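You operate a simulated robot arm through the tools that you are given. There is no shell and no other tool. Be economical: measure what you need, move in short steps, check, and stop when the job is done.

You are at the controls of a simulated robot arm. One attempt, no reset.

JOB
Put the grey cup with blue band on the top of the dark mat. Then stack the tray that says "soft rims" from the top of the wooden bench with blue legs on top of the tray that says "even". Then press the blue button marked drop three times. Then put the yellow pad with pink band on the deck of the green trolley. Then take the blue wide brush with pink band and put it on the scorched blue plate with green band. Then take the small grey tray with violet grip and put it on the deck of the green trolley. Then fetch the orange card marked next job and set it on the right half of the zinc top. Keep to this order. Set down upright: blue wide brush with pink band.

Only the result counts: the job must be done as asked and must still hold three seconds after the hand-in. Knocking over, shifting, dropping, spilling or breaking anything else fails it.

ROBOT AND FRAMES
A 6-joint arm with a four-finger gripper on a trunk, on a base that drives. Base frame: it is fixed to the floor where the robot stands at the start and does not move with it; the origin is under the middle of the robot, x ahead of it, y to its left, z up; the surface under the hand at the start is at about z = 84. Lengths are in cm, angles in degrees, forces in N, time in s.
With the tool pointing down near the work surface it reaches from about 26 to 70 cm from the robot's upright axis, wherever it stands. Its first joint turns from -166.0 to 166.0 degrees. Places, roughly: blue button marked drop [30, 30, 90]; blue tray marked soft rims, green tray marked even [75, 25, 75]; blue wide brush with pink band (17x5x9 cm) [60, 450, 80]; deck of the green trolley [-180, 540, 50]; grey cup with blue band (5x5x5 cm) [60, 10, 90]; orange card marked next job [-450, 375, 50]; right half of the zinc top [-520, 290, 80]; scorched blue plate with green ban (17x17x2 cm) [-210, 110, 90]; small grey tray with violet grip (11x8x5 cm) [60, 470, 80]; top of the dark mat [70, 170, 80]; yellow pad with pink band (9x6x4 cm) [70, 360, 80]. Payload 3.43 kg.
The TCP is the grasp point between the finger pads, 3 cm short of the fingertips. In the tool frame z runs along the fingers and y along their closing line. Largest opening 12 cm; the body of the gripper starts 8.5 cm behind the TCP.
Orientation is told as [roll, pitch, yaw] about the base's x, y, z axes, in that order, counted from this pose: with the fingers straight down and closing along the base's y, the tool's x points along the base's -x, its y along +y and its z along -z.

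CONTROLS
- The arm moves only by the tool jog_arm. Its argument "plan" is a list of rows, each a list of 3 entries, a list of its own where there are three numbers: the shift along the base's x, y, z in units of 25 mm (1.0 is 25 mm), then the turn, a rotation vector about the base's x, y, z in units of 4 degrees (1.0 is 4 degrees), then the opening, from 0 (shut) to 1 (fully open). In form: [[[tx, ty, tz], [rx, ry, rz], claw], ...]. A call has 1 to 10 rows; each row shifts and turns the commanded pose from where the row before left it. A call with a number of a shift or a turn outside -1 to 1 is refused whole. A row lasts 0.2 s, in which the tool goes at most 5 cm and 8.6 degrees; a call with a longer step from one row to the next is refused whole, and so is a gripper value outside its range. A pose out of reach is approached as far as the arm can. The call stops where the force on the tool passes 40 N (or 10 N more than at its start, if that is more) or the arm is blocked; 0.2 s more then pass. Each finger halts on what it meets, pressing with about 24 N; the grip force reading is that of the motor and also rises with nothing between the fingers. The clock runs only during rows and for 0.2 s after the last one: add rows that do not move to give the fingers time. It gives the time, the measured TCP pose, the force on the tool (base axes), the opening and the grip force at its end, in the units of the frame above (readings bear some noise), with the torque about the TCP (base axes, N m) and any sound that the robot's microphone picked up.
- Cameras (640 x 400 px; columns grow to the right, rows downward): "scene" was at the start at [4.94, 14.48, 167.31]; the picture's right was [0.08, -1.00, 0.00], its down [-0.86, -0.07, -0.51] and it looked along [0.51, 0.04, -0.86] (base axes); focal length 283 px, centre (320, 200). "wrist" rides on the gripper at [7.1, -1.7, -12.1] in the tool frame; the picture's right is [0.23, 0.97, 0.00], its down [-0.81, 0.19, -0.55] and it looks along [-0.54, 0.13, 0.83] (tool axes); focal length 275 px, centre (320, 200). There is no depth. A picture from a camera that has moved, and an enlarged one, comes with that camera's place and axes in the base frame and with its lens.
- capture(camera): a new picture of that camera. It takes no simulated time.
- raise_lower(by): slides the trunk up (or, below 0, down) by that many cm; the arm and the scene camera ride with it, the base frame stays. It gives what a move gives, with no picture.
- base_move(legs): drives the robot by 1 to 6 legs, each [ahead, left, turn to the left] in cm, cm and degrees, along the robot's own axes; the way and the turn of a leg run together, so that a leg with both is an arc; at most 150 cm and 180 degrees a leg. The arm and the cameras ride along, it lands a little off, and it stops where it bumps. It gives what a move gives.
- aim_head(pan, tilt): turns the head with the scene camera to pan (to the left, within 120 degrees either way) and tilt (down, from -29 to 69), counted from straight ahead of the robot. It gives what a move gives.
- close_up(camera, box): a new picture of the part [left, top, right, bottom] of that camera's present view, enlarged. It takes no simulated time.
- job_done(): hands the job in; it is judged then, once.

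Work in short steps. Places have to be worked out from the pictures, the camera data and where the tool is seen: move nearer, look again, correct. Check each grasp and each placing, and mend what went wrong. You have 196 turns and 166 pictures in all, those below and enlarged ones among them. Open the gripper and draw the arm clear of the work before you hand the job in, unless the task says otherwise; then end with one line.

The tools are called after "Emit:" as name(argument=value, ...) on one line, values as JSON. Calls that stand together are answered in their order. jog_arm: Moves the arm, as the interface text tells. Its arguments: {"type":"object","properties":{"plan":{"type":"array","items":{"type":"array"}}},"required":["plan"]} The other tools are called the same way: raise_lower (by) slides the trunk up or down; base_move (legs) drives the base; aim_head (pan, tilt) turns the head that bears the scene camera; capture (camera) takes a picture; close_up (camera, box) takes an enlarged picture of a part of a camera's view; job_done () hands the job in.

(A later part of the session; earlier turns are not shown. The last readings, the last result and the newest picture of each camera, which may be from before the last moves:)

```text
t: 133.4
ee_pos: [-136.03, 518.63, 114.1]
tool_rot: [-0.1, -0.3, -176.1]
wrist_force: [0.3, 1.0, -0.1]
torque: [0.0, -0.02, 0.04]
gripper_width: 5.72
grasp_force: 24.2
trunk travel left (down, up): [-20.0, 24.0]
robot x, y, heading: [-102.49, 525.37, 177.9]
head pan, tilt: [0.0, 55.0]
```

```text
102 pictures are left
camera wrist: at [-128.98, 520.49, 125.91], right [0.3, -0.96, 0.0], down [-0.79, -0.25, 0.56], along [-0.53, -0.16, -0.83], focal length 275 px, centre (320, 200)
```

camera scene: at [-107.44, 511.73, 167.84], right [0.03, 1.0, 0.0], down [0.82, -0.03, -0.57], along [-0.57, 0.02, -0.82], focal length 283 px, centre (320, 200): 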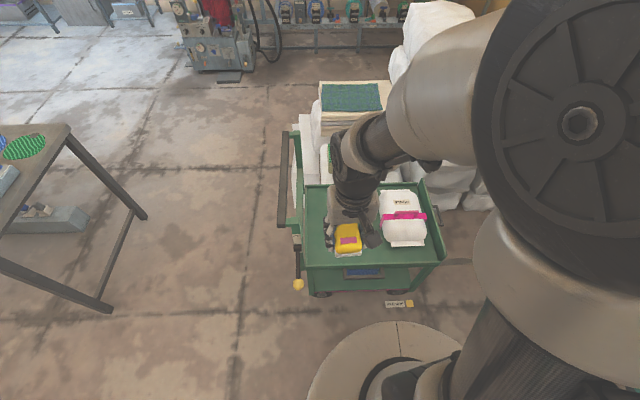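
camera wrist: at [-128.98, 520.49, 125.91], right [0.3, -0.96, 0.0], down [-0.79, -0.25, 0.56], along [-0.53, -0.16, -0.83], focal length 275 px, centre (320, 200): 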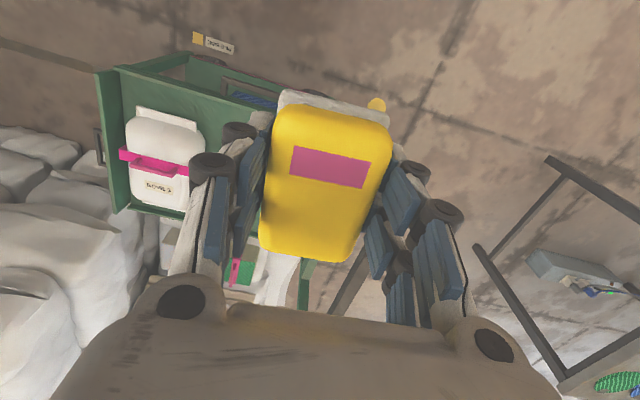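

The deck near edge is x≈-155, the pack starts at y≈543. I'll set the pad near (-171,533): drive ahead 12, lower the trunk, then check.

Emit:
base_move(legs=[[12, 0, 2]])

Emit:
raise_lower(by=-20)

Emit:
jog_arm(plan=[[[-0.8, 0.9, 0], [0, 0, 0], 0.3], [[-0.8, 0.9, 0], [0, 0, 0], 0.3], [[-0.8, 0.9, 0], [0, 0, 0], 0.3], [[-0.8, 0.9, 0], [0, 0, 0], 0.3], [[-0.8, 0.9, -0.5], [0, 0, 0], 0.3], [[-0.8, 0.9, -0.5], [0, 0, 0], 0.3], [[-0.8, 0.5, -0.5], [0, 0, 0], 0.3], [[-0.8, 0, -0.5], [0, 0, 0], 0.3], [[-0.8, 0, -0.5], [0, 0, 0], 0.3], [[0, 0, 0], [0, 0, 0], 0.3]])

Emit:
capture(camera="scene")

Emit:
capture(camera="wrist")

```text
t: 134.6
ee_pos: [-148.02, 517.74, 114.1]
tool_rot: [0.0, -0.3, -174.3]
wrist_force: [-0.6, -0.2, -0.5]
torque: [-0.01, -0.06, -0.03]
gripper_width: 5.76
grasp_force: 23.9
trunk travel left (down, up): [-20.0, 24.0]
robot x, y, heading: [-114.26, 525.89, -180.2]
head pan, tilt: [0.0, 55.0]
```

```text
t: 136.8
ee_pos: [-147.9, 517.52, 94.06]
tool_rot: [-0.1, -0.3, -174.2]
wrist_force: [-0.6, -0.6, 0.5]
torque: [-0.02, 0.03, -0.01]
gripper_width: 5.73
grasp_force: 23.6
trunk travel left (down, up): [0.0, 44.0]
robot x, y, heading: [-114.63, 525.91, -180.0]
head pan, tilt: [0.0, 55.0]
```

```text
t: 139.0
ee_pos: [-165.86, 532.21, 87.71]
tool_rot: [0.0, -0.3, -174.1]
wrist_force: [-0.9, 0.1, -0.8]
torque: [0.02, -0.03, 0.01]
gripper_width: 5.72
grasp_force: 23.9
trunk travel left (down, up): [0.0, 44.0]
robot x, y, heading: [-114.24, 525.47, -180.0]
head pan, tilt: [0.0, 55.0]
```

```text
101 pictures are left
camera scene: at [-119.09, 511.76, 147.84], right [0.0, 1.0, 0.0], down [0.82, 0.0, -0.57], along [-0.57, 0.0, -0.82], focal length 283 px, centre (320, 200)
```

scene: 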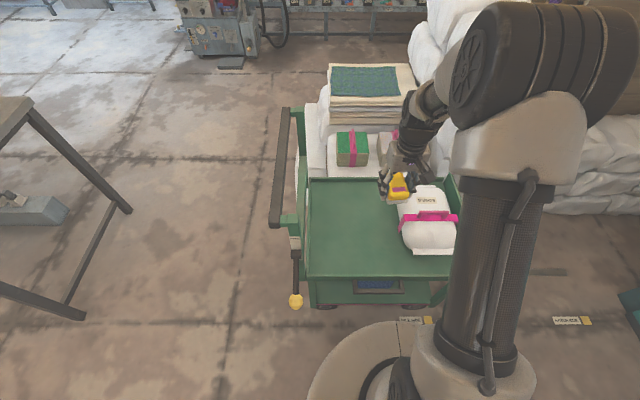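

```text
100 pictures are left
camera wrist: at [-158.89, 534.53, 99.58], right [0.33, -0.94, 0.0], down [-0.78, -0.27, 0.56], along [-0.53, -0.18, -0.83], focal length 275 px, centre (320, 200)
```

wrist: 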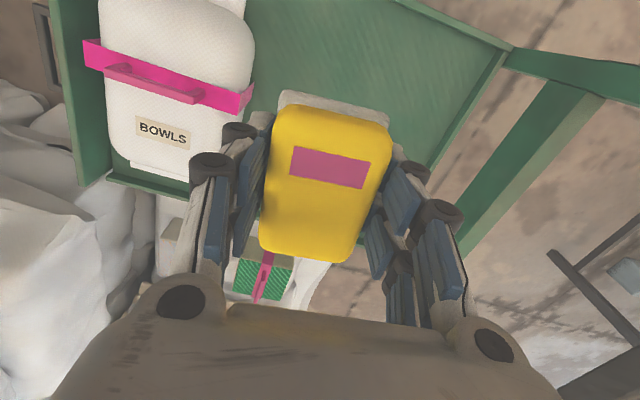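

Position over the free deck looks right (y 532, 9 cm from the pack). I lower most of the way.

Emit:
jog_arm(plan=[[[-0.8, 0, -1], [0, 0, 0], 0.3], [[-0.8, 0, -1], [0, 0, 0], 0.3], [[0, 0, -1], [0, 0, 0], 0.3], [[0, 0, -1], [0, 0, 0], 0.3], [[0, 0, -1], [0, 0, 0], 0.3], [[0, 0, -1], [0, 0, 0], 0.3], [[0, 0, -1], [0, 0, 0], 0.3], [[0, 0, -1], [0, 0, 0], 0.3], [[0, 0, -1], [0, 0, 0], 0.3], [[0, 0, -1], [0, 0, 0], 0.3]])

Emit:
capture(camera="scene")

Emit:
capture(camera="wrist")

```text
t: 141.2
ee_pos: [-169.82, 532.32, 62.65]
tool_rot: [-0.1, -0.5, -174.1]
wrist_force: [-0.5, 0.6, 0.2]
torque: [0.01, -0.04, 0.02]
gripper_width: 5.73
grasp_force: 23.9
trunk travel left (down, up): [0.0, 44.0]
robot x, y, heading: [-114.4, 526.08, -179.7]
head pan, tilt: [0.0, 55.0]
```

```text
99 pictures are left
camera scene: at [-119.1, 511.76, 147.84], right [0.0, 1.0, 0.0], down [0.82, 0.0, -0.57], along [-0.57, 0.0, -0.82], focal length 283 px, centre (320, 200)
```

scene: 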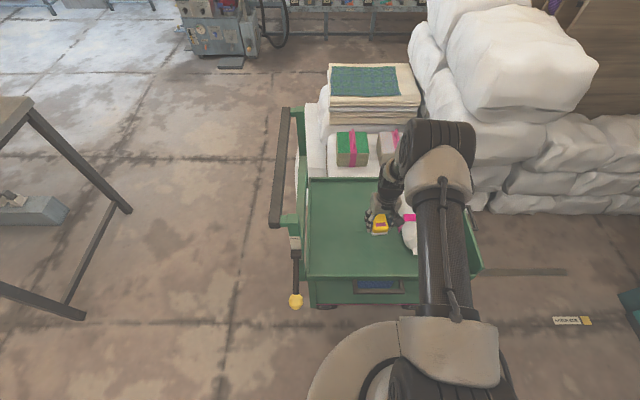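

```text
98 pictures are left
camera wrist: at [-162.72, 534.61, 74.56], right [0.33, -0.94, 0.0], down [-0.78, -0.27, 0.56], along [-0.53, -0.18, -0.83], focal length 275 px, centre (320, 200)
```

wrist: 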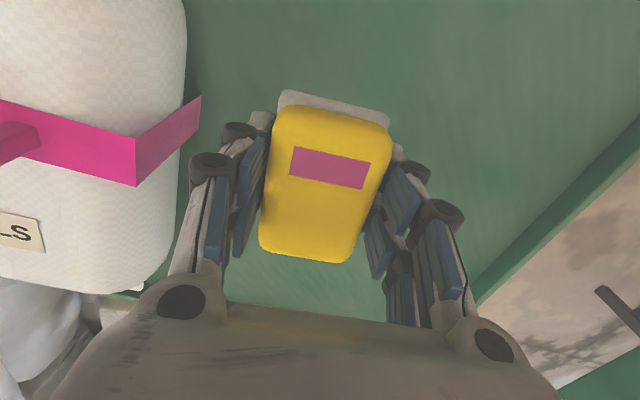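

The white pack is close to the gripper; I shift 1.5 cm away from it and lower slowly to contact.

Emit:
jog_arm(plan=[[[0, -0.6, 0], [0, 0, 0], 0.3], [[0, 0, -1], [0, 0, 0], 0.3], [[0, 0, -1], [0, 0, 0], 0.3], [[0, 0, -0.6], [0, 0, 0], 0.3], [[0, 0, -0.3], [0, 0, 0], 0.3], [[0, 0, -0.2], [0, 0, 0], 0.3], [[0, 0, -0.2], [0, 0, 0], 0.3], [[0, 0, -0.2], [0, 0, 0], 0.3], [[0, 0, -0.2], [0, 0, 0], 0.3], [[0, 0, -0.2], [0, 0, 0], 0.3]])

```text
t: 142.9
ee_pos: [-169.94, 530.84, 54.98]
tool_rot: [-0.1, -0.3, -174.2]
wrist_force: [9.8, -0.2, 24.5]
torque: [-0.67, -0.47, 0.23]
gripper_width: 5.74
grasp_force: 23.8
trunk travel left (down, up): [0.0, 44.0]
robot x, y, heading: [-113.9, 525.94, -180.0]
head pan, tilt: [0.0, 55.0]
stopped in row 8: the force on the tool passed its limit at 50 N (the readings are from after the stop); the commanded pose is now the measured one
```

Contact with the deck at TCP z≈55. I open a little, rise, and check.

Emit:
jog_arm(plan=[[[0, 0, 0.05], [0, 0, 0], 0.45], [[0, 0, 0], [0, 0, 0], 0.6], [[0, 0, 0], [0, 0, 0], 0.62], [[0, 0, 1], [0, 0, 0], 0.62], [[0, 0, 1], [0, 0, 0], 0.62], [[0, 0, 1], [0, 0, 0], 0.62], [[0, 0, 1], [0, 0, 0], 0.62], [[0, 0, 1], [0, 0, 0], 0.62], [[0, 0, 1], [0, 0, 0], 0.62], [[0, 0, 1], [0, 0, 0], 0.62]])

Emit:
capture(camera="wrist")

```text
t: 145.1
ee_pos: [-170.24, 530.73, 72.42]
tool_rot: [-0.1, -0.3, -174.2]
wrist_force: [0.4, -0.3, 0.4]
torque: [0.02, 0.02, -0.02]
gripper_width: 7.47
grasp_force: 0.0
trunk travel left (down, up): [0.0, 44.0]
robot x, y, heading: [-114.17, 525.87, -180.1]
head pan, tilt: [0.0, 55.0]
```

```text
97 pictures are left
camera wrist: at [-163.2, 533.01, 84.22], right [0.33, -0.94, 0.0], down [-0.78, -0.27, 0.56], along [-0.53, -0.18, -0.83], focal length 275 px, centre (320, 200)
```

wrist: 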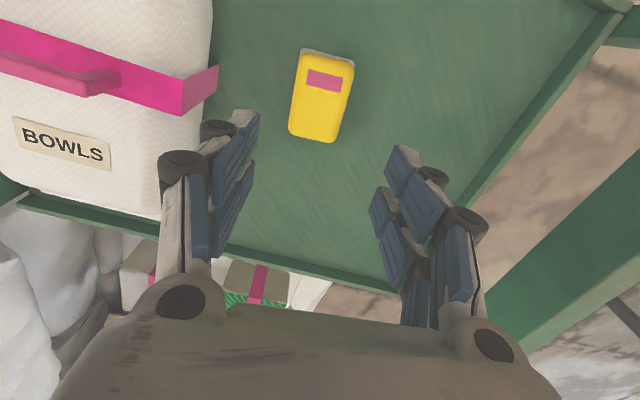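

The pad rests on the deck (z≈52). Next the brush at about (65,455): I raise, retract, restore the trunk and drive to the cabinet.

Emit:
jog_arm(plan=[[[0, 0, 1], [0, 0, 0], 0.62], [[0, 0, 1], [0, 0, 0], 0.62], [[0, 0, 1], [0, 0, 0], 0.62], [[0, 0, 1], [0, 0, 0], 0.62], [[0.8, 0, 1], [0, 0, 0], 0.62], [[1, 0, 0.8], [0, 0, 0], 0.62], [[1, 0, 0.8], [0, 0, 0], 0.62], [[1, 0, 0], [0, 0, 0], 0.62], [[1, 0, 0], [0, 0, 0], 0.62], [[1, 0, 0], [0, 0, 0], 0.62]])

Emit:
raise_lower(by=20)

Emit:
base_move(legs=[[-70, 0, 0], [0, 0, 180], [45, -68, 0]])

Emit:
capture(camera="scene")

Emit:
capture(camera="wrist")

```text
t: 147.3
ee_pos: [-155.48, 530.61, 88.86]
tool_rot: [-0.1, -0.3, -174.2]
wrist_force: [-0.6, -0.3, 1.1]
torque: [-0.01, 0.01, 0.02]
gripper_width: 7.45
grasp_force: 0.1
trunk travel left (down, up): [0.0, 44.0]
robot x, y, heading: [-114.13, 526.18, -180.0]
head pan, tilt: [0.0, 55.0]
```

```text
t: 149.5
ee_pos: [-155.58, 530.7, 108.74]
tool_rot: [-0.1, -0.3, -174.1]
wrist_force: [-0.1, 0.4, 0.1]
torque: [0.02, 0.01, -0.03]
gripper_width: 7.44
grasp_force: 0.1
trunk travel left (down, up): [-20.0, 24.0]
robot x, y, heading: [-114.3, 525.84, -179.9]
head pan, tilt: [0.0, 55.0]
```

```text
t: 164.6
ee_pos: [42.19, 453.41, 108.82]
tool_rot: [-0.1, -0.3, 6.0]
wrist_force: [-0.3, 0.7, 0.0]
torque: [0.0, -0.01, 0.0]
gripper_width: 7.43
grasp_force: 0.1
trunk travel left (down, up): [-20.0, 24.0]
robot x, y, heading: [0.67, 457.86, 0.0]
head pan, tilt: [0.0, 55.0]
```

```text
96 pictures are left
camera scene: at [6.15, 471.99, 167.84], right [0.0, -1.0, 0.0], down [-0.82, 0.0, -0.57], along [0.57, 0.0, -0.82], focal length 283 px, centre (320, 200)
```

scene: 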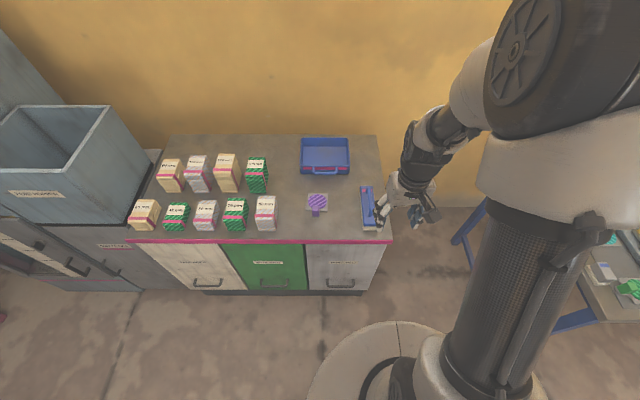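

```text
95 pictures are left
camera wrist: at [35.29, 450.82, 120.63], right [-0.33, 0.94, 0.0], down [0.78, 0.28, 0.56], along [0.53, 0.18, -0.83], focal length 275 px, centre (320, 200)
```

wrist: 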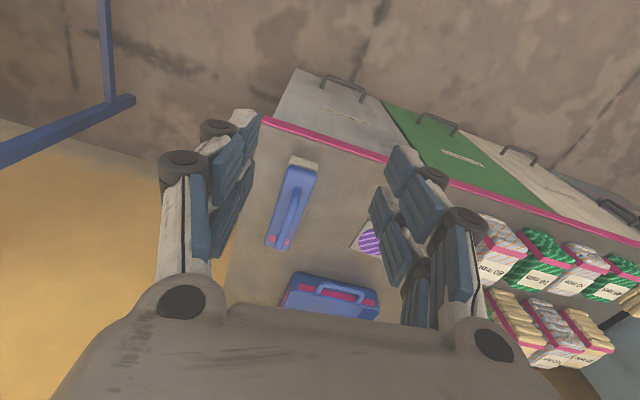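

The brush lies with its long axis along x near the cabinet's right edge, handle up. I enlarge it and the small tray.

Emit:
close_up(camera="scene", box=[280, 120, 400, 240])

Emit:
close_up(camera="wrist", box=[220, 130, 400, 330])

```text
3.33 times, centred on (340, 180) of scene
camera zoom: at [6.15, 471.99, 167.84], right [0.0, -1.0, 0.0], down [-0.82, 0.0, -0.57], along [0.57, 0.0, -0.82], focal length 944 px, centre (253, 267)
```

zoom: 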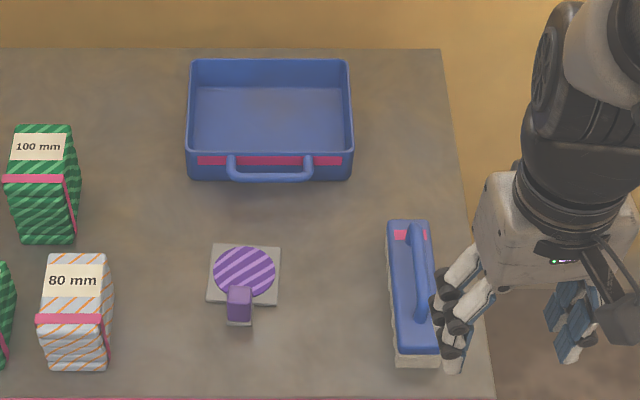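

```text
2.00 times, centred on (310, 230) of wrist
camera zoom: at [35.29, 450.82, 120.63], right [-0.33, 0.94, 0.0], down [0.78, 0.28, 0.56], along [0.53, 0.18, -0.83], focal length 551 px, centre (340, 140)
```

zoom: 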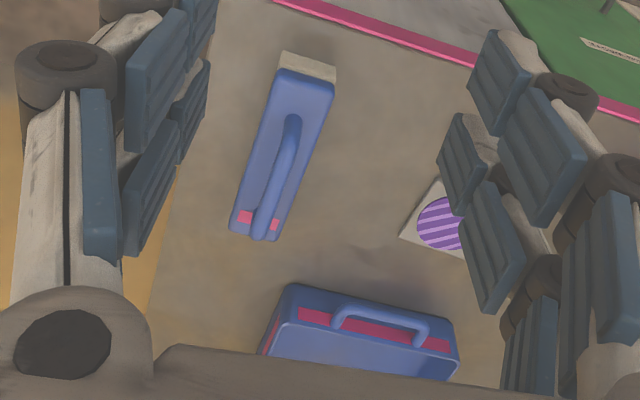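

Brush centre ≈(60.7,455.3), yaw ≈−3°. I move above it with 8 cm opening and look.

Emit:
jog_arm(plan=[[[0.9, 0.1, 0], [0, 0, -0.3], 0.7], [[0.9, 0.1, 0], [0, 0, -0.3], 0.7], [[0.9, 0.1, 0], [0, 0, -0.3], 0.7], [[0.9, 0.1, 0], [0, 0, -0.3], 0.7], [[0.9, 0.1, -0.4], [0, 0, -0.3], 0.7], [[0.9, 0.1, -0.4], [0, 0, -0.3], 0.7], [[0.9, 0.1, -0.4], [0, 0, -0.3], 0.7], [[0.9, 0, -0.4], [0, 0, 0], 0.7], [[0, 0, -0.8], [0, 0, 0], 0.7], [[0, 0, 0], [0, 0, 0], 0.7]])

Emit:
capture(camera="wrist")

```text
t: 166.8
ee_pos: [60.29, 455.12, 102.69]
tool_rot: [-0.1, -0.2, -2.5]
wrist_force: [1.1, 0.2, -0.4]
torque: [0.0, 0.05, 0.0]
gripper_width: 8.4
grasp_force: 0.2
trunk travel left (down, up): [-20.0, 24.0]
robot x, y, heading: [0.63, 458.14, 0.1]
head pan, tilt: [0.0, 55.0]
```

```text
92 pictures are left
camera wrist: at [53.05, 453.68, 114.55], right [-0.19, 0.98, 0.0], down [0.82, 0.16, 0.56], along [0.55, 0.1, -0.83], focal length 275 px, centre (320, 200)
```

wrist: 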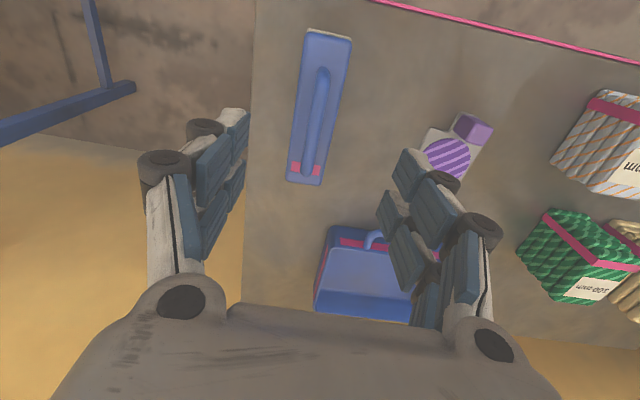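

Plate centre refined to ≈(61.6,454.8). I adjust and lower to z≈92.

Emit:
jog_arm(plan=[[[0.5, -0.12, -0.8], [0, 0, 0.4], 0.7], [[0, 0, -0.9], [0, 0, 0], 0.7], [[0, 0, -0.9], [0, 0, 0], 0.7], [[0, 0, -0.9], [0, 0, 0], 0.7], [[0, 0, -0.7], [0, 0, 0], 0.7], [[0, 0, 0], [0, 0, 0], 0.7]])

Emit:
capture(camera="wrist")

Emit:
close_up(camera="scene", box=[330, 140, 430, 240])

```text
t: 168.2
ee_pos: [61.41, 454.73, 92.58]
tool_rot: [-0.1, -0.2, -0.8]
wrist_force: [-0.2, 0.4, 0.0]
torque: [0.0, 0.01, 0.04]
gripper_width: 8.38
grasp_force: 0.1
trunk travel left (down, up): [-20.0, 24.0]
robot x, y, heading: [0.93, 458.26, 0.1]
head pan, tilt: [0.0, 55.0]
```

```text
91 pictures are left
camera wrist: at [54.26, 453.12, 104.38], right [-0.22, 0.98, 0.0], down [0.81, 0.18, 0.56], along [0.54, 0.12, -0.83], focal length 275 px, centre (320, 200)
```

wrist: 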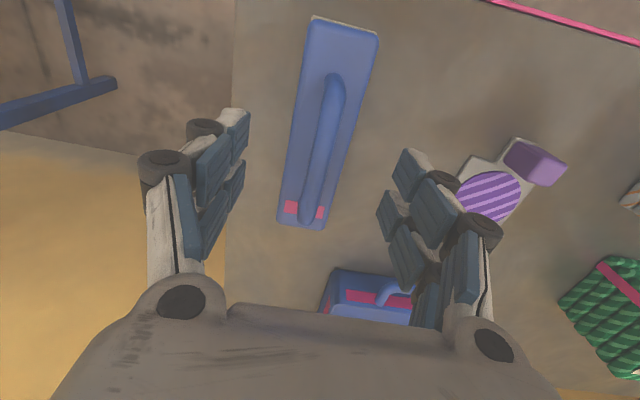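

```text
4.00 times, centred on (380, 190) of scene
camera zoom: at [6.11, 472.03, 167.84], right [0.0, -1.0, 0.0], down [-0.82, 0.0, -0.57], along [0.57, 0.0, -0.82], focal length 1132 px, centre (80, 240)
```

zoom: 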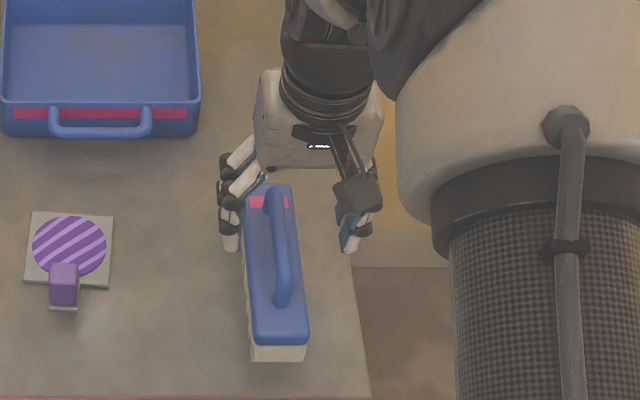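

Both cameras agree on plate top z≈83 and centre ≈(63,454.8). I shift +1.6 in x and lower to TCP ≈84.5.

Emit:
jog_arm(plan=[[[0.64, 0.05, -0.6], [0, 0, 0], 0.7], [[0, 0, -0.8], [0, 0, 0], 0.7], [[0, 0, -0.8], [0, 0, 0], 0.7], [[0, 0, -0.5], [0, 0, 0], 0.7], [[0, 0, -0.3], [0, 0, 0], 0.7], [[0, 0, -0.2], [0, 0, 0], 0.7], [[0, 0, 0], [0, 0, 0], 0.7]])

Emit:
capture(camera="wrist")

Emit:
close_up(camera="scene", box=[330, 140, 430, 240])

```text
t: 169.8
ee_pos: [62.81, 454.88, 84.08]
tool_rot: [-0.1, -0.4, -0.9]
wrist_force: [-0.4, 1.0, 1.4]
torque: [-0.01, 0.01, 0.03]
gripper_width: 8.4
grasp_force: 0.1
trunk travel left (down, up): [-20.0, 24.0]
robot x, y, heading: [0.86, 458.05, -0.3]
head pan, tilt: [0.0, 55.0]
```

```text
89 pictures are left
camera wrist: at [55.66, 453.26, 96.01], right [-0.22, 0.98, 0.0], down [0.81, 0.18, 0.56], along [0.54, 0.12, -0.83], focal length 275 px, centre (320, 200)
```

wrist: 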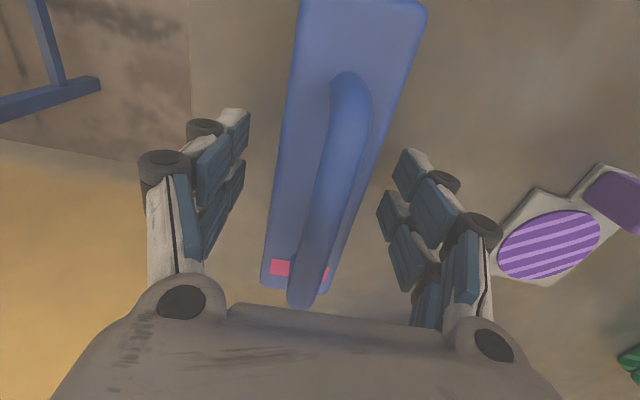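

```text
4.00 times, centred on (380, 190) of scene
camera zoom: at [6.12, 472.03, 167.84], right [0.0, -1.0, 0.0], down [-0.82, 0.0, -0.57], along [0.57, 0.0, -0.82], focal length 1132 px, centre (80, 240)
```

zoom: 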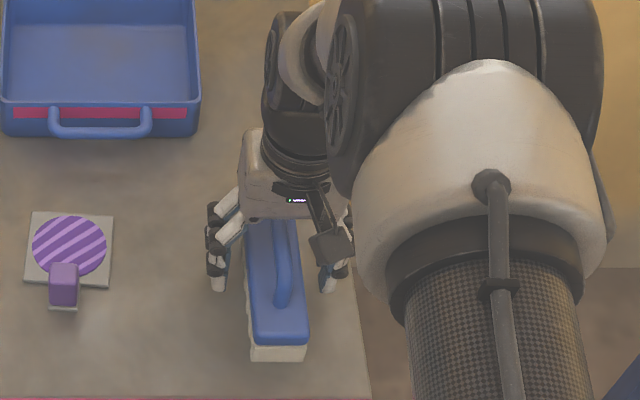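

The plate is centred between the fingers. I close on it and lift a little.

Emit:
jog_arm(plan=[[[0.1, 0, -0.12], [0, 0, 0], 0.6], [[0, 0, 0], [0, 0, 0], 0.4], [[0, 0, 0], [0, 0, 0], 0.3], [[0, 0, 0], [0, 0, 0], 0.3], [[0, 0, 0], [0, 0, 0], 0.3]])

Emit:
jog_arm(plan=[[[0, 0, 0.4], [0, 0, 0], 0.25], [[0, 0, 0.4], [0, 0, 0], 0.25], [[0, 0, 0.4], [0, 0, 0], 0.25], [[0, 0, 0], [0, 0, 0], 0.25]])

Emit:
close_up(camera="scene", box=[330, 140, 430, 240])

Emit:
capture(camera="wrist")

```text
t: 171.0
ee_pos: [63.23, 454.96, 83.88]
tool_rot: [0.0, -0.3, -0.7]
wrist_force: [0.1, -1.1, 1.5]
torque: [-0.07, 0.22, 0.05]
gripper_width: 4.94
grasp_force: 24.7
trunk travel left (down, up): [-20.0, 24.0]
robot x, y, heading: [0.69, 458.13, 0.0]
head pan, tilt: [0.0, 55.0]
```

```text
t: 172.0
ee_pos: [63.33, 454.85, 86.96]
tool_rot: [-0.1, -0.3, -0.8]
wrist_force: [-0.7, -0.5, -1.4]
torque: [0.04, -0.02, -0.03]
gripper_width: 4.97
grasp_force: 24.2
trunk travel left (down, up): [-20.0, 24.0]
robot x, y, heading: [1.02, 457.8, 0.1]
head pan, tilt: [0.0, 55.0]
```

```text
4.00 times, centred on (380, 190) of scene
camera zoom: at [6.15, 472.03, 167.83], right [0.0, -1.0, 0.0], down [-0.82, 0.0, -0.57], along [0.57, 0.0, -0.82], focal length 1132 px, centre (80, 240)
```

zoom: 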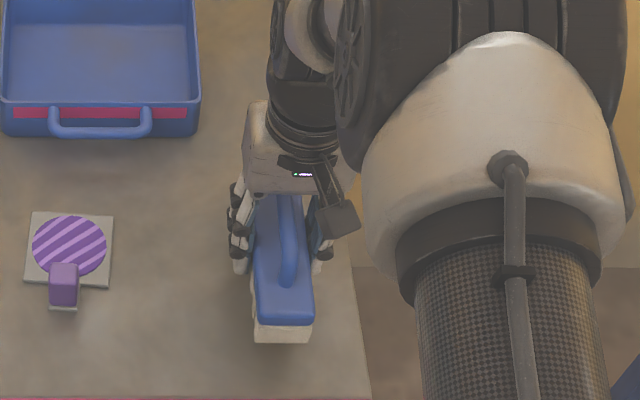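

```text
86 pictures are left
camera wrist: at [56.07, 453.19, 98.81], right [-0.22, 0.98, 0.0], down [0.81, 0.18, 0.56], along [0.54, 0.12, -0.83], focal length 275 px, centre (320, 200)
```

wrist: 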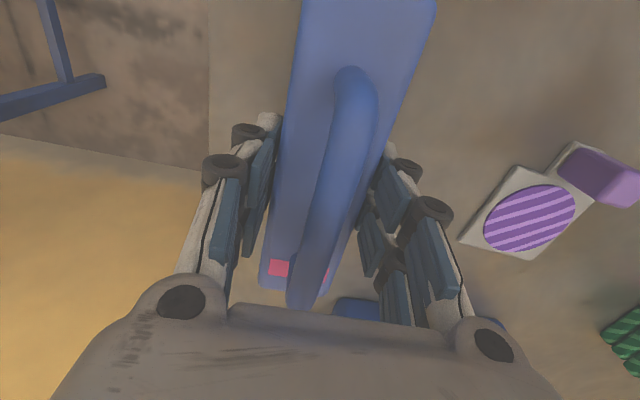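

The brush is held at 5 cm. I raise, retract, drive back and look toward the plate near (-210,110).

Emit:
jog_arm(plan=[[[0, 0, 1], [0, 0, 0], 0.25], [[0, 0, 1], [0, 0, 0], 0.25], [[0, 0, 1], [0, 0, 0], 0.25], [[-0.8, 0, 1], [0, 0, 0], 0.25], [[-0.8, 0, 1], [0, 0, 0], 0.25], [[-0.8, 0, 1], [0, 0, 0], 0.25], [[-0.8, 0, 1], [0, 0, 0], 0.25], [[-0.8, 0, 1], [0, 0, 0], 0.25], [[-0.8, 0, 1], [0, 0, 0], 0.25], [[-0.8, 0, 1], [0, 0, 0], 0.25]])

Emit:
base_move(legs=[[-35, -30, 0], [-20, -70, 90]])

Emit:
aim_head(pan=80, tilt=25)

Emit:
capture(camera="scene")

```text
t: 174.2
ee_pos: [49.21, 454.96, 112.14]
tool_rot: [-0.1, -0.3, -0.8]
wrist_force: [-0.2, -0.6, -0.7]
torque: [0.02, -0.01, 0.03]
gripper_width: 4.99
grasp_force: 24.1
trunk travel left (down, up): [-20.0, 24.0]
robot x, y, heading: [0.63, 458.22, 0.3]
head pan, tilt: [0.0, 55.0]
```

```text
t: 180.8
ee_pos: [0.68, 419.2, 112.2]
tool_rot: [-0.2, -0.3, 90.6]
wrist_force: [0.6, 0.5, -2.0]
torque: [-0.02, 0.0, 0.01]
gripper_width: 4.97
grasp_force: 24.2
trunk travel left (down, up): [-20.0, 24.0]
robot x, y, heading: [-1.0, 370.78, 91.8]
head pan, tilt: [0.0, 55.0]
cut short: leg 2
```

```text
t: 182.4
ee_pos: [0.77, 419.31, 112.03]
tool_rot: [-0.1, -0.3, 90.6]
wrist_force: [0.2, -0.9, -1.6]
torque: [-0.02, 0.0, 0.03]
gripper_width: 4.97
grasp_force: 23.7
trunk travel left (down, up): [-20.0, 24.0]
robot x, y, heading: [-1.15, 370.89, 91.8]
head pan, tilt: [80.0, 25.0]
```

```text
85 pictures are left
camera scene: at [-23.99, 369.52, 172.23], right [0.15, 0.99, 0.0], down [0.42, -0.06, -0.91], along [-0.9, 0.13, -0.42], focal length 283 px, centre (320, 200)
```

scene: 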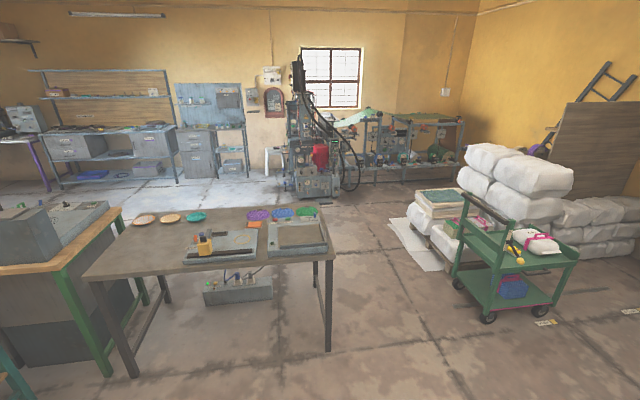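

The last leg was cut short by a touch at the bench corner, nothing moved as far as seen. I look farther left for the plate.

Emit:
aim_head(pan=120, tilt=25)

Emit:
capture(camera="scene")

Emit:
aim_head(pan=-85, tilt=50)

Emit:
capture(camera="scene")

```text
t: 183.4
ee_pos: [0.61, 419.31, 112.04]
tool_rot: [-0.1, -0.3, 90.7]
wrist_force: [-0.1, 0.1, -2.2]
torque: [0.0, 0.0, 0.06]
gripper_width: 4.95
grasp_force: 24.1
trunk travel left (down, up): [-20.0, 24.0]
robot x, y, heading: [-1.13, 370.64, 91.5]
head pan, tilt: [120.0, 25.0]
```

```text
84 pictures are left
camera scene: at [-22.72, 363.35, 172.24], right [-0.52, 0.85, 0.0], down [0.36, 0.22, -0.91], along [-0.77, -0.48, -0.42], focal length 283 px, centre (320, 200)
```

scene: 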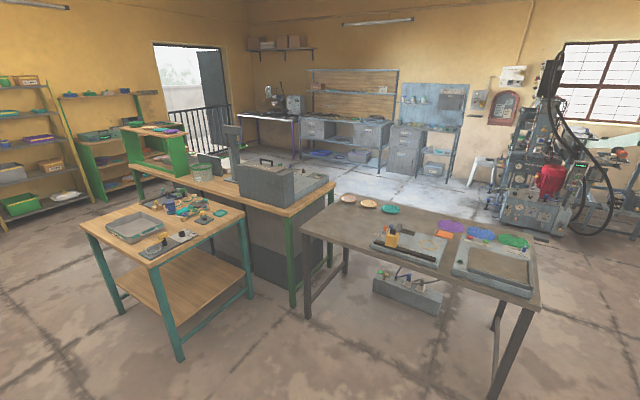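

```text
t: 186.4
ee_pos: [0.6, 419.33, 112.02]
tool_rot: [-0.1, -0.3, 90.6]
wrist_force: [0.4, 0.5, -2.0]
torque: [0.03, 0.02, 0.02]
gripper_width: 4.95
grasp_force: 24.4
trunk travel left (down, up): [-20.0, 24.0]
robot x, y, heading: [-1.0, 370.87, 91.7]
head pan, tilt: [-85.0, 50.0]
```

```text
83 pictures are left
camera scene: at [-7.22, 369.07, 168.49], right [0.12, -0.99, 0.0], down [-0.76, -0.09, -0.64], along [0.64, 0.07, -0.77], focal length 283 px, centre (320, 200)
```

scene: 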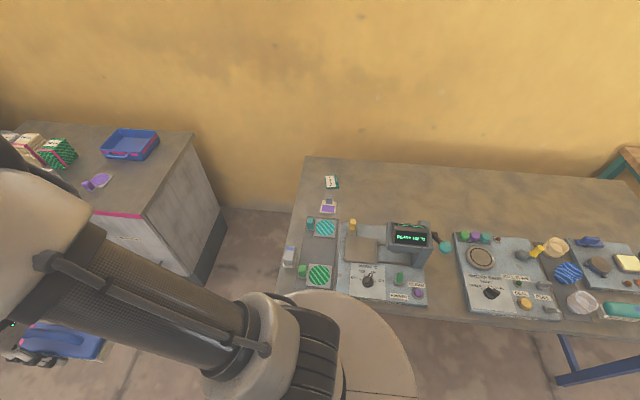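

The bench with green legs (front x≈-150, y 60–258) should hold the plate, near pixel (209,154) of the earlier view. I zoom in there.

Emit:
aim_head(pan=120, tilt=25)

Emit:
close_up(camera="scene", box=[70, 90, 350, 270])

Emit:
close_up(camera="scene", box=[120, 110, 250, 190])

```text
t: 189.4
ee_pos: [0.5, 419.16, 112.04]
tool_rot: [-0.1, -0.3, 90.6]
wrist_force: [0.3, 0.9, -1.9]
torque: [-0.01, 0.01, 0.01]
gripper_width: 4.94
grasp_force: 24.1
trunk travel left (down, up): [-20.0, 24.0]
robot x, y, heading: [-1.24, 370.62, 91.9]
head pan, tilt: [120.0, 25.0]
```

```text
2.22 times, centred on (210, 180) of scene
camera zoom: at [-22.72, 363.34, 172.24], right [-0.52, 0.85, 0.0], down [0.36, 0.22, -0.91], along [-0.77, -0.48, -0.42], focal length 629 px, centre (564, 244)
```

zoom: 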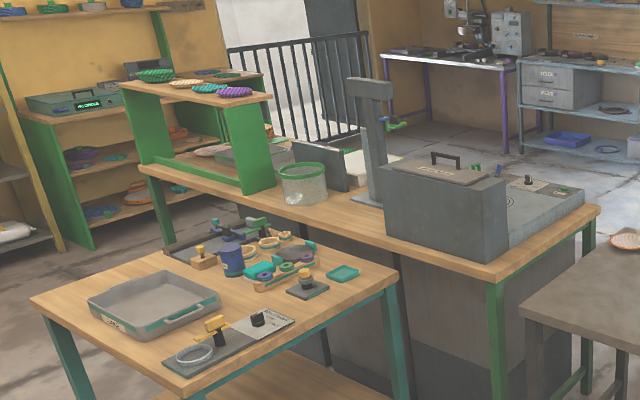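

```text
4.92 times, centred on (185, 150) of scene
camera zoom: at [-22.72, 363.34, 172.24], right [-0.52, 0.85, 0.0], down [0.36, 0.22, -0.91], along [-0.77, -0.48, -0.42], focal length 1394 px, centre (985, 446)
```

zoom: 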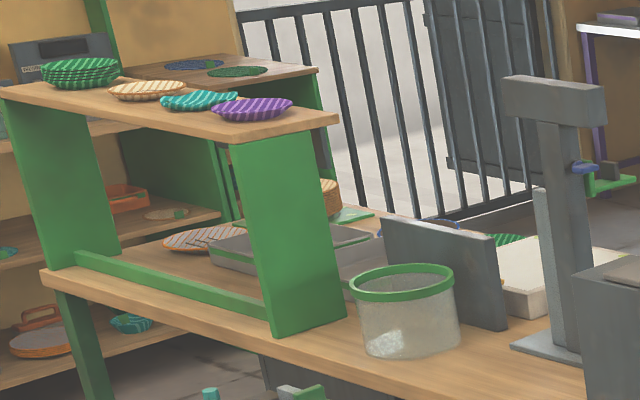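

The plate seems to be behind the grey panel on the far (−x) side of that bench. I go round: out to the aisle, face +x, back past the grey table's end at y≈445, then look.

Emit:
base_move(legs=[[65, 65, 0], [0, 0, -91.8]])

Emit:
aim_head(pan=120, tilt=30)

Emit:
capture(camera="scene")

```text
t: 198.1
ee_pos: [-20.35, 432.57, 112.06]
tool_rot: [-0.1, -0.3, 2.1]
wrist_force: [0.1, 0.6, -1.9]
torque: [-0.01, 0.0, 0.0]
gripper_width: 4.95
grasp_force: 23.8
trunk travel left (down, up): [-20.0, 24.0]
robot x, y, heading: [-69.01, 433.19, 3.0]
head pan, tilt: [120.0, 25.0]
```

```text
t: 198.8
ee_pos: [-20.4, 432.66, 112.15]
tool_rot: [-0.1, -0.2, 2.2]
wrist_force: [0.9, -0.1, -1.8]
torque: [-0.01, 0.0, 0.0]
gripper_width: 4.96
grasp_force: 24.5
trunk travel left (down, up): [-20.0, 24.0]
robot x, y, heading: [-69.45, 433.16, 3.1]
head pan, tilt: [120.0, 30.0]
```

```text
80 pictures are left
camera scene: at [-76.54, 454.58, 171.44], right [0.84, 0.55, 0.0], down [0.27, -0.42, -0.87], along [-0.47, 0.73, -0.5], focal length 283 px, centre (320, 200)
```

scene: 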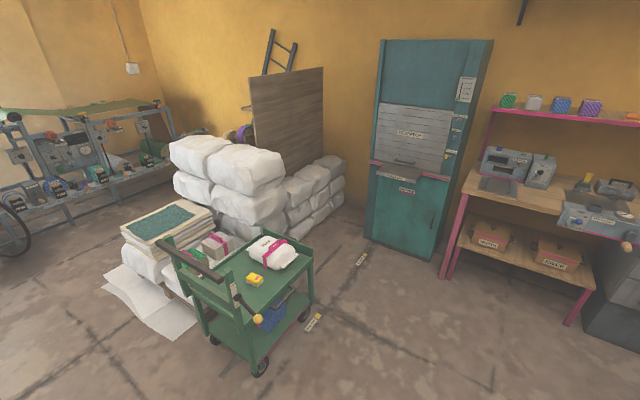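

The way west at y≈445 is clear between the trolley and grey table. I drive back (−x) to about x=-270.

Emit:
base_move(legs=[[0, 0, -3], [-100, 12, 0], [-98, 0, 0]])

Emit:
aim_head(pan=-60, tilt=30)

Emit:
capture(camera="scene")

Emit:
aim_head(pan=-110, tilt=30)

Emit:
capture(camera="scene")

```text
t: 209.0
ee_pos: [-215.91, 441.77, 112.01]
tool_rot: [0.0, -0.3, -0.7]
wrist_force: [-0.4, 0.1, -1.6]
torque: [0.0, -0.03, 0.01]
gripper_width: 4.96
grasp_force: 24.2
trunk travel left (down, up): [-20.0, 24.0]
robot x, y, heading: [-264.62, 445.25, 0.3]
head pan, tilt: [120.0, 30.0]
```

```text
t: 211.7
ee_pos: [-216.02, 441.91, 112.14]
tool_rot: [-0.2, -0.3, -0.7]
wrist_force: [0.5, 0.0, -1.6]
torque: [0.01, -0.01, 0.02]
gripper_width: 4.96
grasp_force: 23.8
trunk travel left (down, up): [-20.0, 24.0]
robot x, y, heading: [-264.25, 444.67, 0.6]
head pan, tilt: [-60.0, 30.0]
```

```text
79 pictures are left
camera scene: at [-261.85, 451.03, 171.44], right [-0.86, -0.51, 0.0], down [-0.25, 0.43, -0.87], along [0.44, -0.75, -0.5], focal length 283 px, centre (320, 200)
```

scene: 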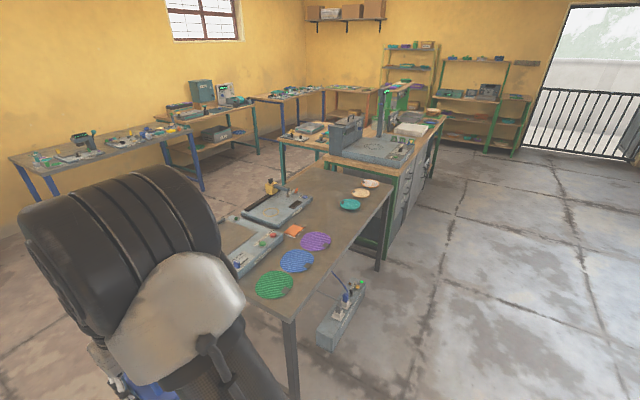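

```text
t: 212.8
ee_pos: [-216.05, 441.98, 111.95]
tool_rot: [-0.2, -0.3, -0.7]
wrist_force: [-0.1, 0.3, -1.9]
torque: [0.02, 0.0, 0.01]
gripper_width: 4.97
grasp_force: 23.5
trunk travel left (down, up): [-20.0, 24.0]
robot x, y, heading: [-264.5, 445.15, 0.4]
head pan, tilt: [-110.0, 30.0]
```

```text
78 pictures are left
camera scene: at [-269.46, 450.31, 171.44], right [-0.94, 0.34, 0.0], down [0.17, 0.47, -0.87], along [-0.29, -0.82, -0.5], focal length 283 px, centre (320, 200)
```

scene: 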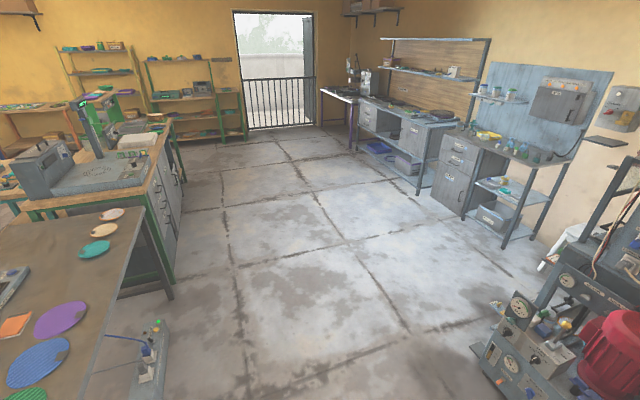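

The floor west of the benches is clear; the green bench's west edge is x≈-220. I retract the arm and drive to y≈110.

Emit:
jog_arm(plan=[[[-1, 0, 0], [0, 0, 0], 0.25], [[-1, 0, 0], [0, 0, 0], 0.25], [[-1, 0, 0], [0, 0, 0], 0.25], [[-1, 0, 0], [0, 0, 0], 0.25], [[-1, 0, 0], [0, 0, 0], 0.25]])

Emit:
base_move(legs=[[-14, -100, 0], [0, -125, 0], [0, -110, 0]])

Emit:
aim_head(pan=0, tilt=45)

Emit:
capture(camera="scene")

```text
t: 214.1
ee_pos: [-228.79, 442.09, 112.09]
tool_rot: [-0.1, -0.4, -0.7]
wrist_force: [-1.6, 0.4, -0.9]
torque: [-0.02, -0.01, -0.02]
gripper_width: 4.95
grasp_force: 23.8
trunk travel left (down, up): [-20.0, 24.0]
robot x, y, heading: [-264.59, 445.23, 0.4]
head pan, tilt: [-110.0, 30.0]
```

```text
t: 230.2
ee_pos: [-234.43, 112.59, 112.15]
tool_rot: [-0.1, -0.3, 0.8]
wrist_force: [0.8, -0.5, -1.3]
torque: [0.01, 0.0, -0.01]
gripper_width: 4.97
grasp_force: 24.2
trunk travel left (down, up): [-20.0, 24.0]
robot x, y, heading: [-270.61, 114.47, 1.6]
head pan, tilt: [-110.0, 30.0]
```

```text
t: 232.1
ee_pos: [-234.58, 112.67, 112.03]
tool_rot: [-0.1, -0.4, 0.8]
wrist_force: [0.2, -0.5, -1.7]
torque: [-0.01, -0.01, -0.01]
gripper_width: 4.95
grasp_force: 23.8
trunk travel left (down, up): [-20.0, 24.0]
robot x, y, heading: [-270.54, 114.63, 1.7]
head pan, tilt: [0.0, 45.0]
```

```text
77 pictures are left
camera scene: at [-264.55, 128.7, 169.18], right [0.03, -1.0, 0.0], down [-0.71, -0.02, -0.71], along [0.71, 0.02, -0.71], focal length 283 px, centre (320, 200)
```

scene: 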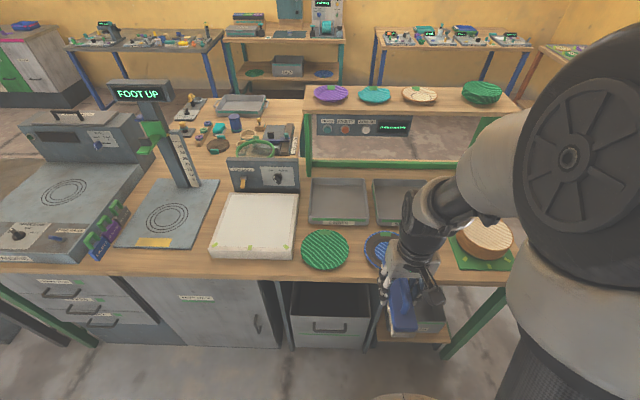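

The blue plate shows behind the wrist at about px (380,250). I use the wrist camera and a zoom to see it.

Emit:
capture(camera="wrist")

Emit:
close_up(camera="scene", box=[290, 200, 530, 350])

```text
76 pictures are left
camera wrist: at [-241.67, 110.74, 123.96], right [-0.24, 0.97, 0.0], down [0.81, 0.2, 0.56], along [0.54, 0.13, -0.83], focal length 275 px, centre (320, 200)
```

wrist: 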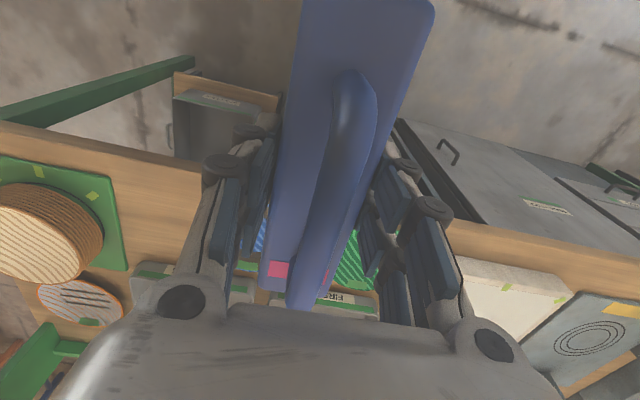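

```text
2.67 times, centred on (410, 275) of scene
camera zoom: at [-264.55, 128.7, 169.18], right [0.03, -1.0, 0.0], down [-0.71, -0.02, -0.71], along [0.71, 0.02, -0.71], focal length 755 px, centre (80, 0)
```

zoom: 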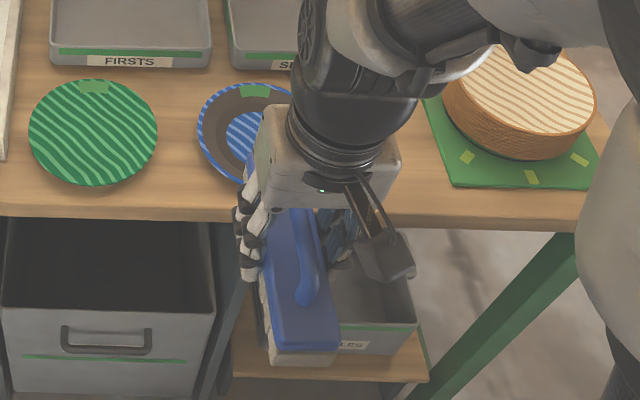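

The scorched blue plate with green band is centred at about (-206.5,106.7), top z≈86. I move the brush over it.

Emit:
jog_arm(plan=[[[1, -0.3, -0.2], [0, 0, 0], 0.25], [[1, -0.3, -0.2], [0, 0, 0], 0.25], [[1, -0.3, -0.2], [0, 0, 0], 0.25], [[1, -0.3, -0.2], [0, 0, 0], 0.25], [[1, -0.3, -0.2], [0, 0, 0], 0.25], [[1, -0.3, -0.2], [0, 0, 0], 0.25], [[1, -0.3, -0.2], [0, 0, 0], 0.25], [[1, -0.3, -0.2], [0, 0, 0], 0.25], [[1, 0, -0.2], [0, 0, 0], 0.25], [[1, 0, -0.2], [0, 0, 0], 0.25]])

Emit:
capture(camera="scene")

Emit:
close_up(camera="scene", box=[290, 170, 490, 310])

```text
t: 234.3
ee_pos: [-209.6, 106.77, 106.86]
tool_rot: [-0.1, -0.2, 0.9]
wrist_force: [-0.1, -0.3, -0.7]
torque: [0.03, 0.03, -0.01]
gripper_width: 4.96
grasp_force: 23.8
trunk travel left (down, up): [-20.0, 24.0]
robot x, y, heading: [-270.58, 114.66, 1.8]
head pan, tilt: [0.0, 45.0]
```

```text
74 pictures are left
camera scene: at [-264.44, 128.67, 169.17], right [0.03, -1.0, 0.0], down [-0.71, -0.02, -0.71], along [0.71, 0.02, -0.71], focal length 283 px, centre (320, 200)
```

scene: 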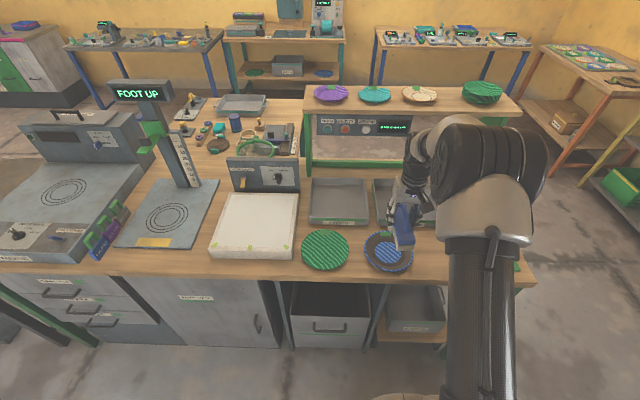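

```text
2.86 times, centred on (390, 240) of scene
camera zoom: at [-264.44, 128.67, 169.17], right [0.03, -1.0, 0.0], down [-0.71, -0.02, -0.71], along [0.71, 0.02, -0.71], focal length 809 px, centre (120, 86)
```

zoom: 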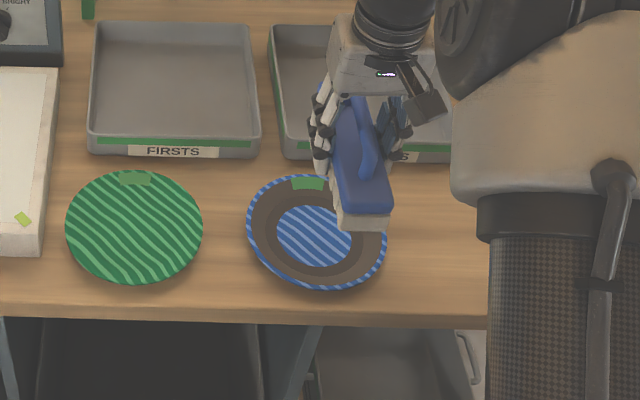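

Plate centre ≈(-206,106.4). I move over it and lower toward contact.

Emit:
jog_arm(plan=[[[0.72, -0.08, -0.8], [0, 0, 0], 0.25], [[0.72, -0.08, -0.8], [0, 0, 0], 0.25], [[0, 0, -0.9], [0, 0, 0], 0.25], [[0, 0, -0.9], [0, 0, 0], 0.25], [[0, 0, -0.9], [0, 0, 0], 0.25], [[0, 0, -0.9], [0, 0, 0], 0.25], [[0, 0, 0], [0, 0, 0], 0.25]])

Emit:
close_up(camera="scene", box=[290, 170, 490, 310])

Emit:
capture(camera="wrist")

```text
t: 235.9
ee_pos: [-205.91, 106.41, 94.2]
tool_rot: [0.0, -0.3, 0.8]
wrist_force: [0.0, -0.2, -1.7]
torque: [-0.02, 0.0, 0.02]
gripper_width: 4.93
grasp_force: 23.9
trunk travel left (down, up): [-20.0, 24.0]
robot x, y, heading: [-270.47, 114.74, 2.0]
head pan, tilt: [0.0, 45.0]
```

```text
2.86 times, centred on (390, 240) of scene
camera zoom: at [-264.57, 128.71, 169.18], right [0.03, -1.0, 0.0], down [-0.71, -0.02, -0.71], along [0.71, 0.02, -0.71], focal length 809 px, centre (120, 86)
```

zoom: 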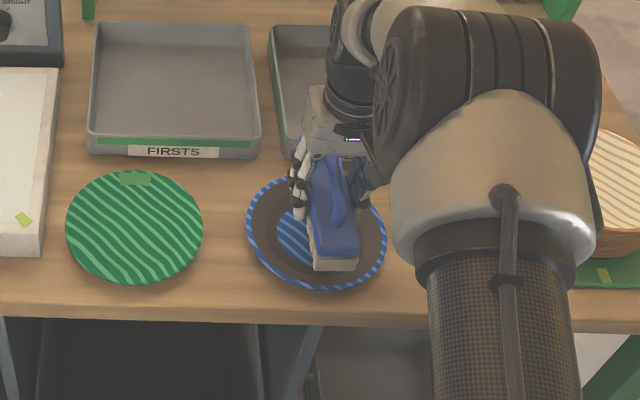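

```text
71 pictures are left
camera wrist: at [-213.08, 104.55, 105.96], right [-0.24, 0.97, 0.0], down [0.8, 0.2, 0.56], along [0.54, 0.13, -0.83], focal length 275 px, centre (320, 200)
```

wrist: 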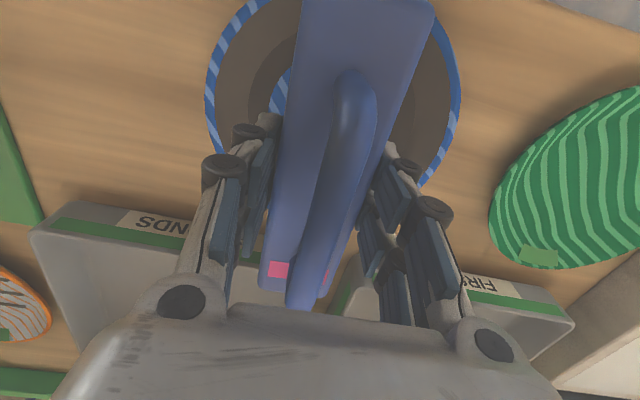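

The brush is centred over the plate; I lower slowly to contact.

Emit:
jog_arm(plan=[[[0, 0, -0.5], [0, 0, 0], 0.25], [[0, 0, -0.3], [0, 0, 0], 0.25], [[0, 0, -0.2], [0, 0, 0], 0.25], [[0, 0, -0.2], [0, 0, 0], 0.25], [[0, 0, -0.2], [0, 0, 0], 0.25], [[0, 0, -0.2], [0, 0, 0], 0.25], [[0, 0, -0.15], [0, 0, 0], 0.25], [[0, 0, -0.15], [0, 0, 0], 0.25], [[0, 0, -0.15], [0, 0, 0], 0.25]])

```text
t: 237.9
ee_pos: [-206.06, 106.25, 89.41]
tool_rot: [-0.2, -0.7, 0.8]
wrist_force: [-0.1, 3.6, 35.7]
torque: [0.34, 0.44, -0.04]
gripper_width: 4.9
grasp_force: 23.6
trunk travel left (down, up): [-20.0, 24.0]
robot x, y, heading: [-270.37, 114.63, 1.8]
head pan, tilt: [0.0, 45.0]
```

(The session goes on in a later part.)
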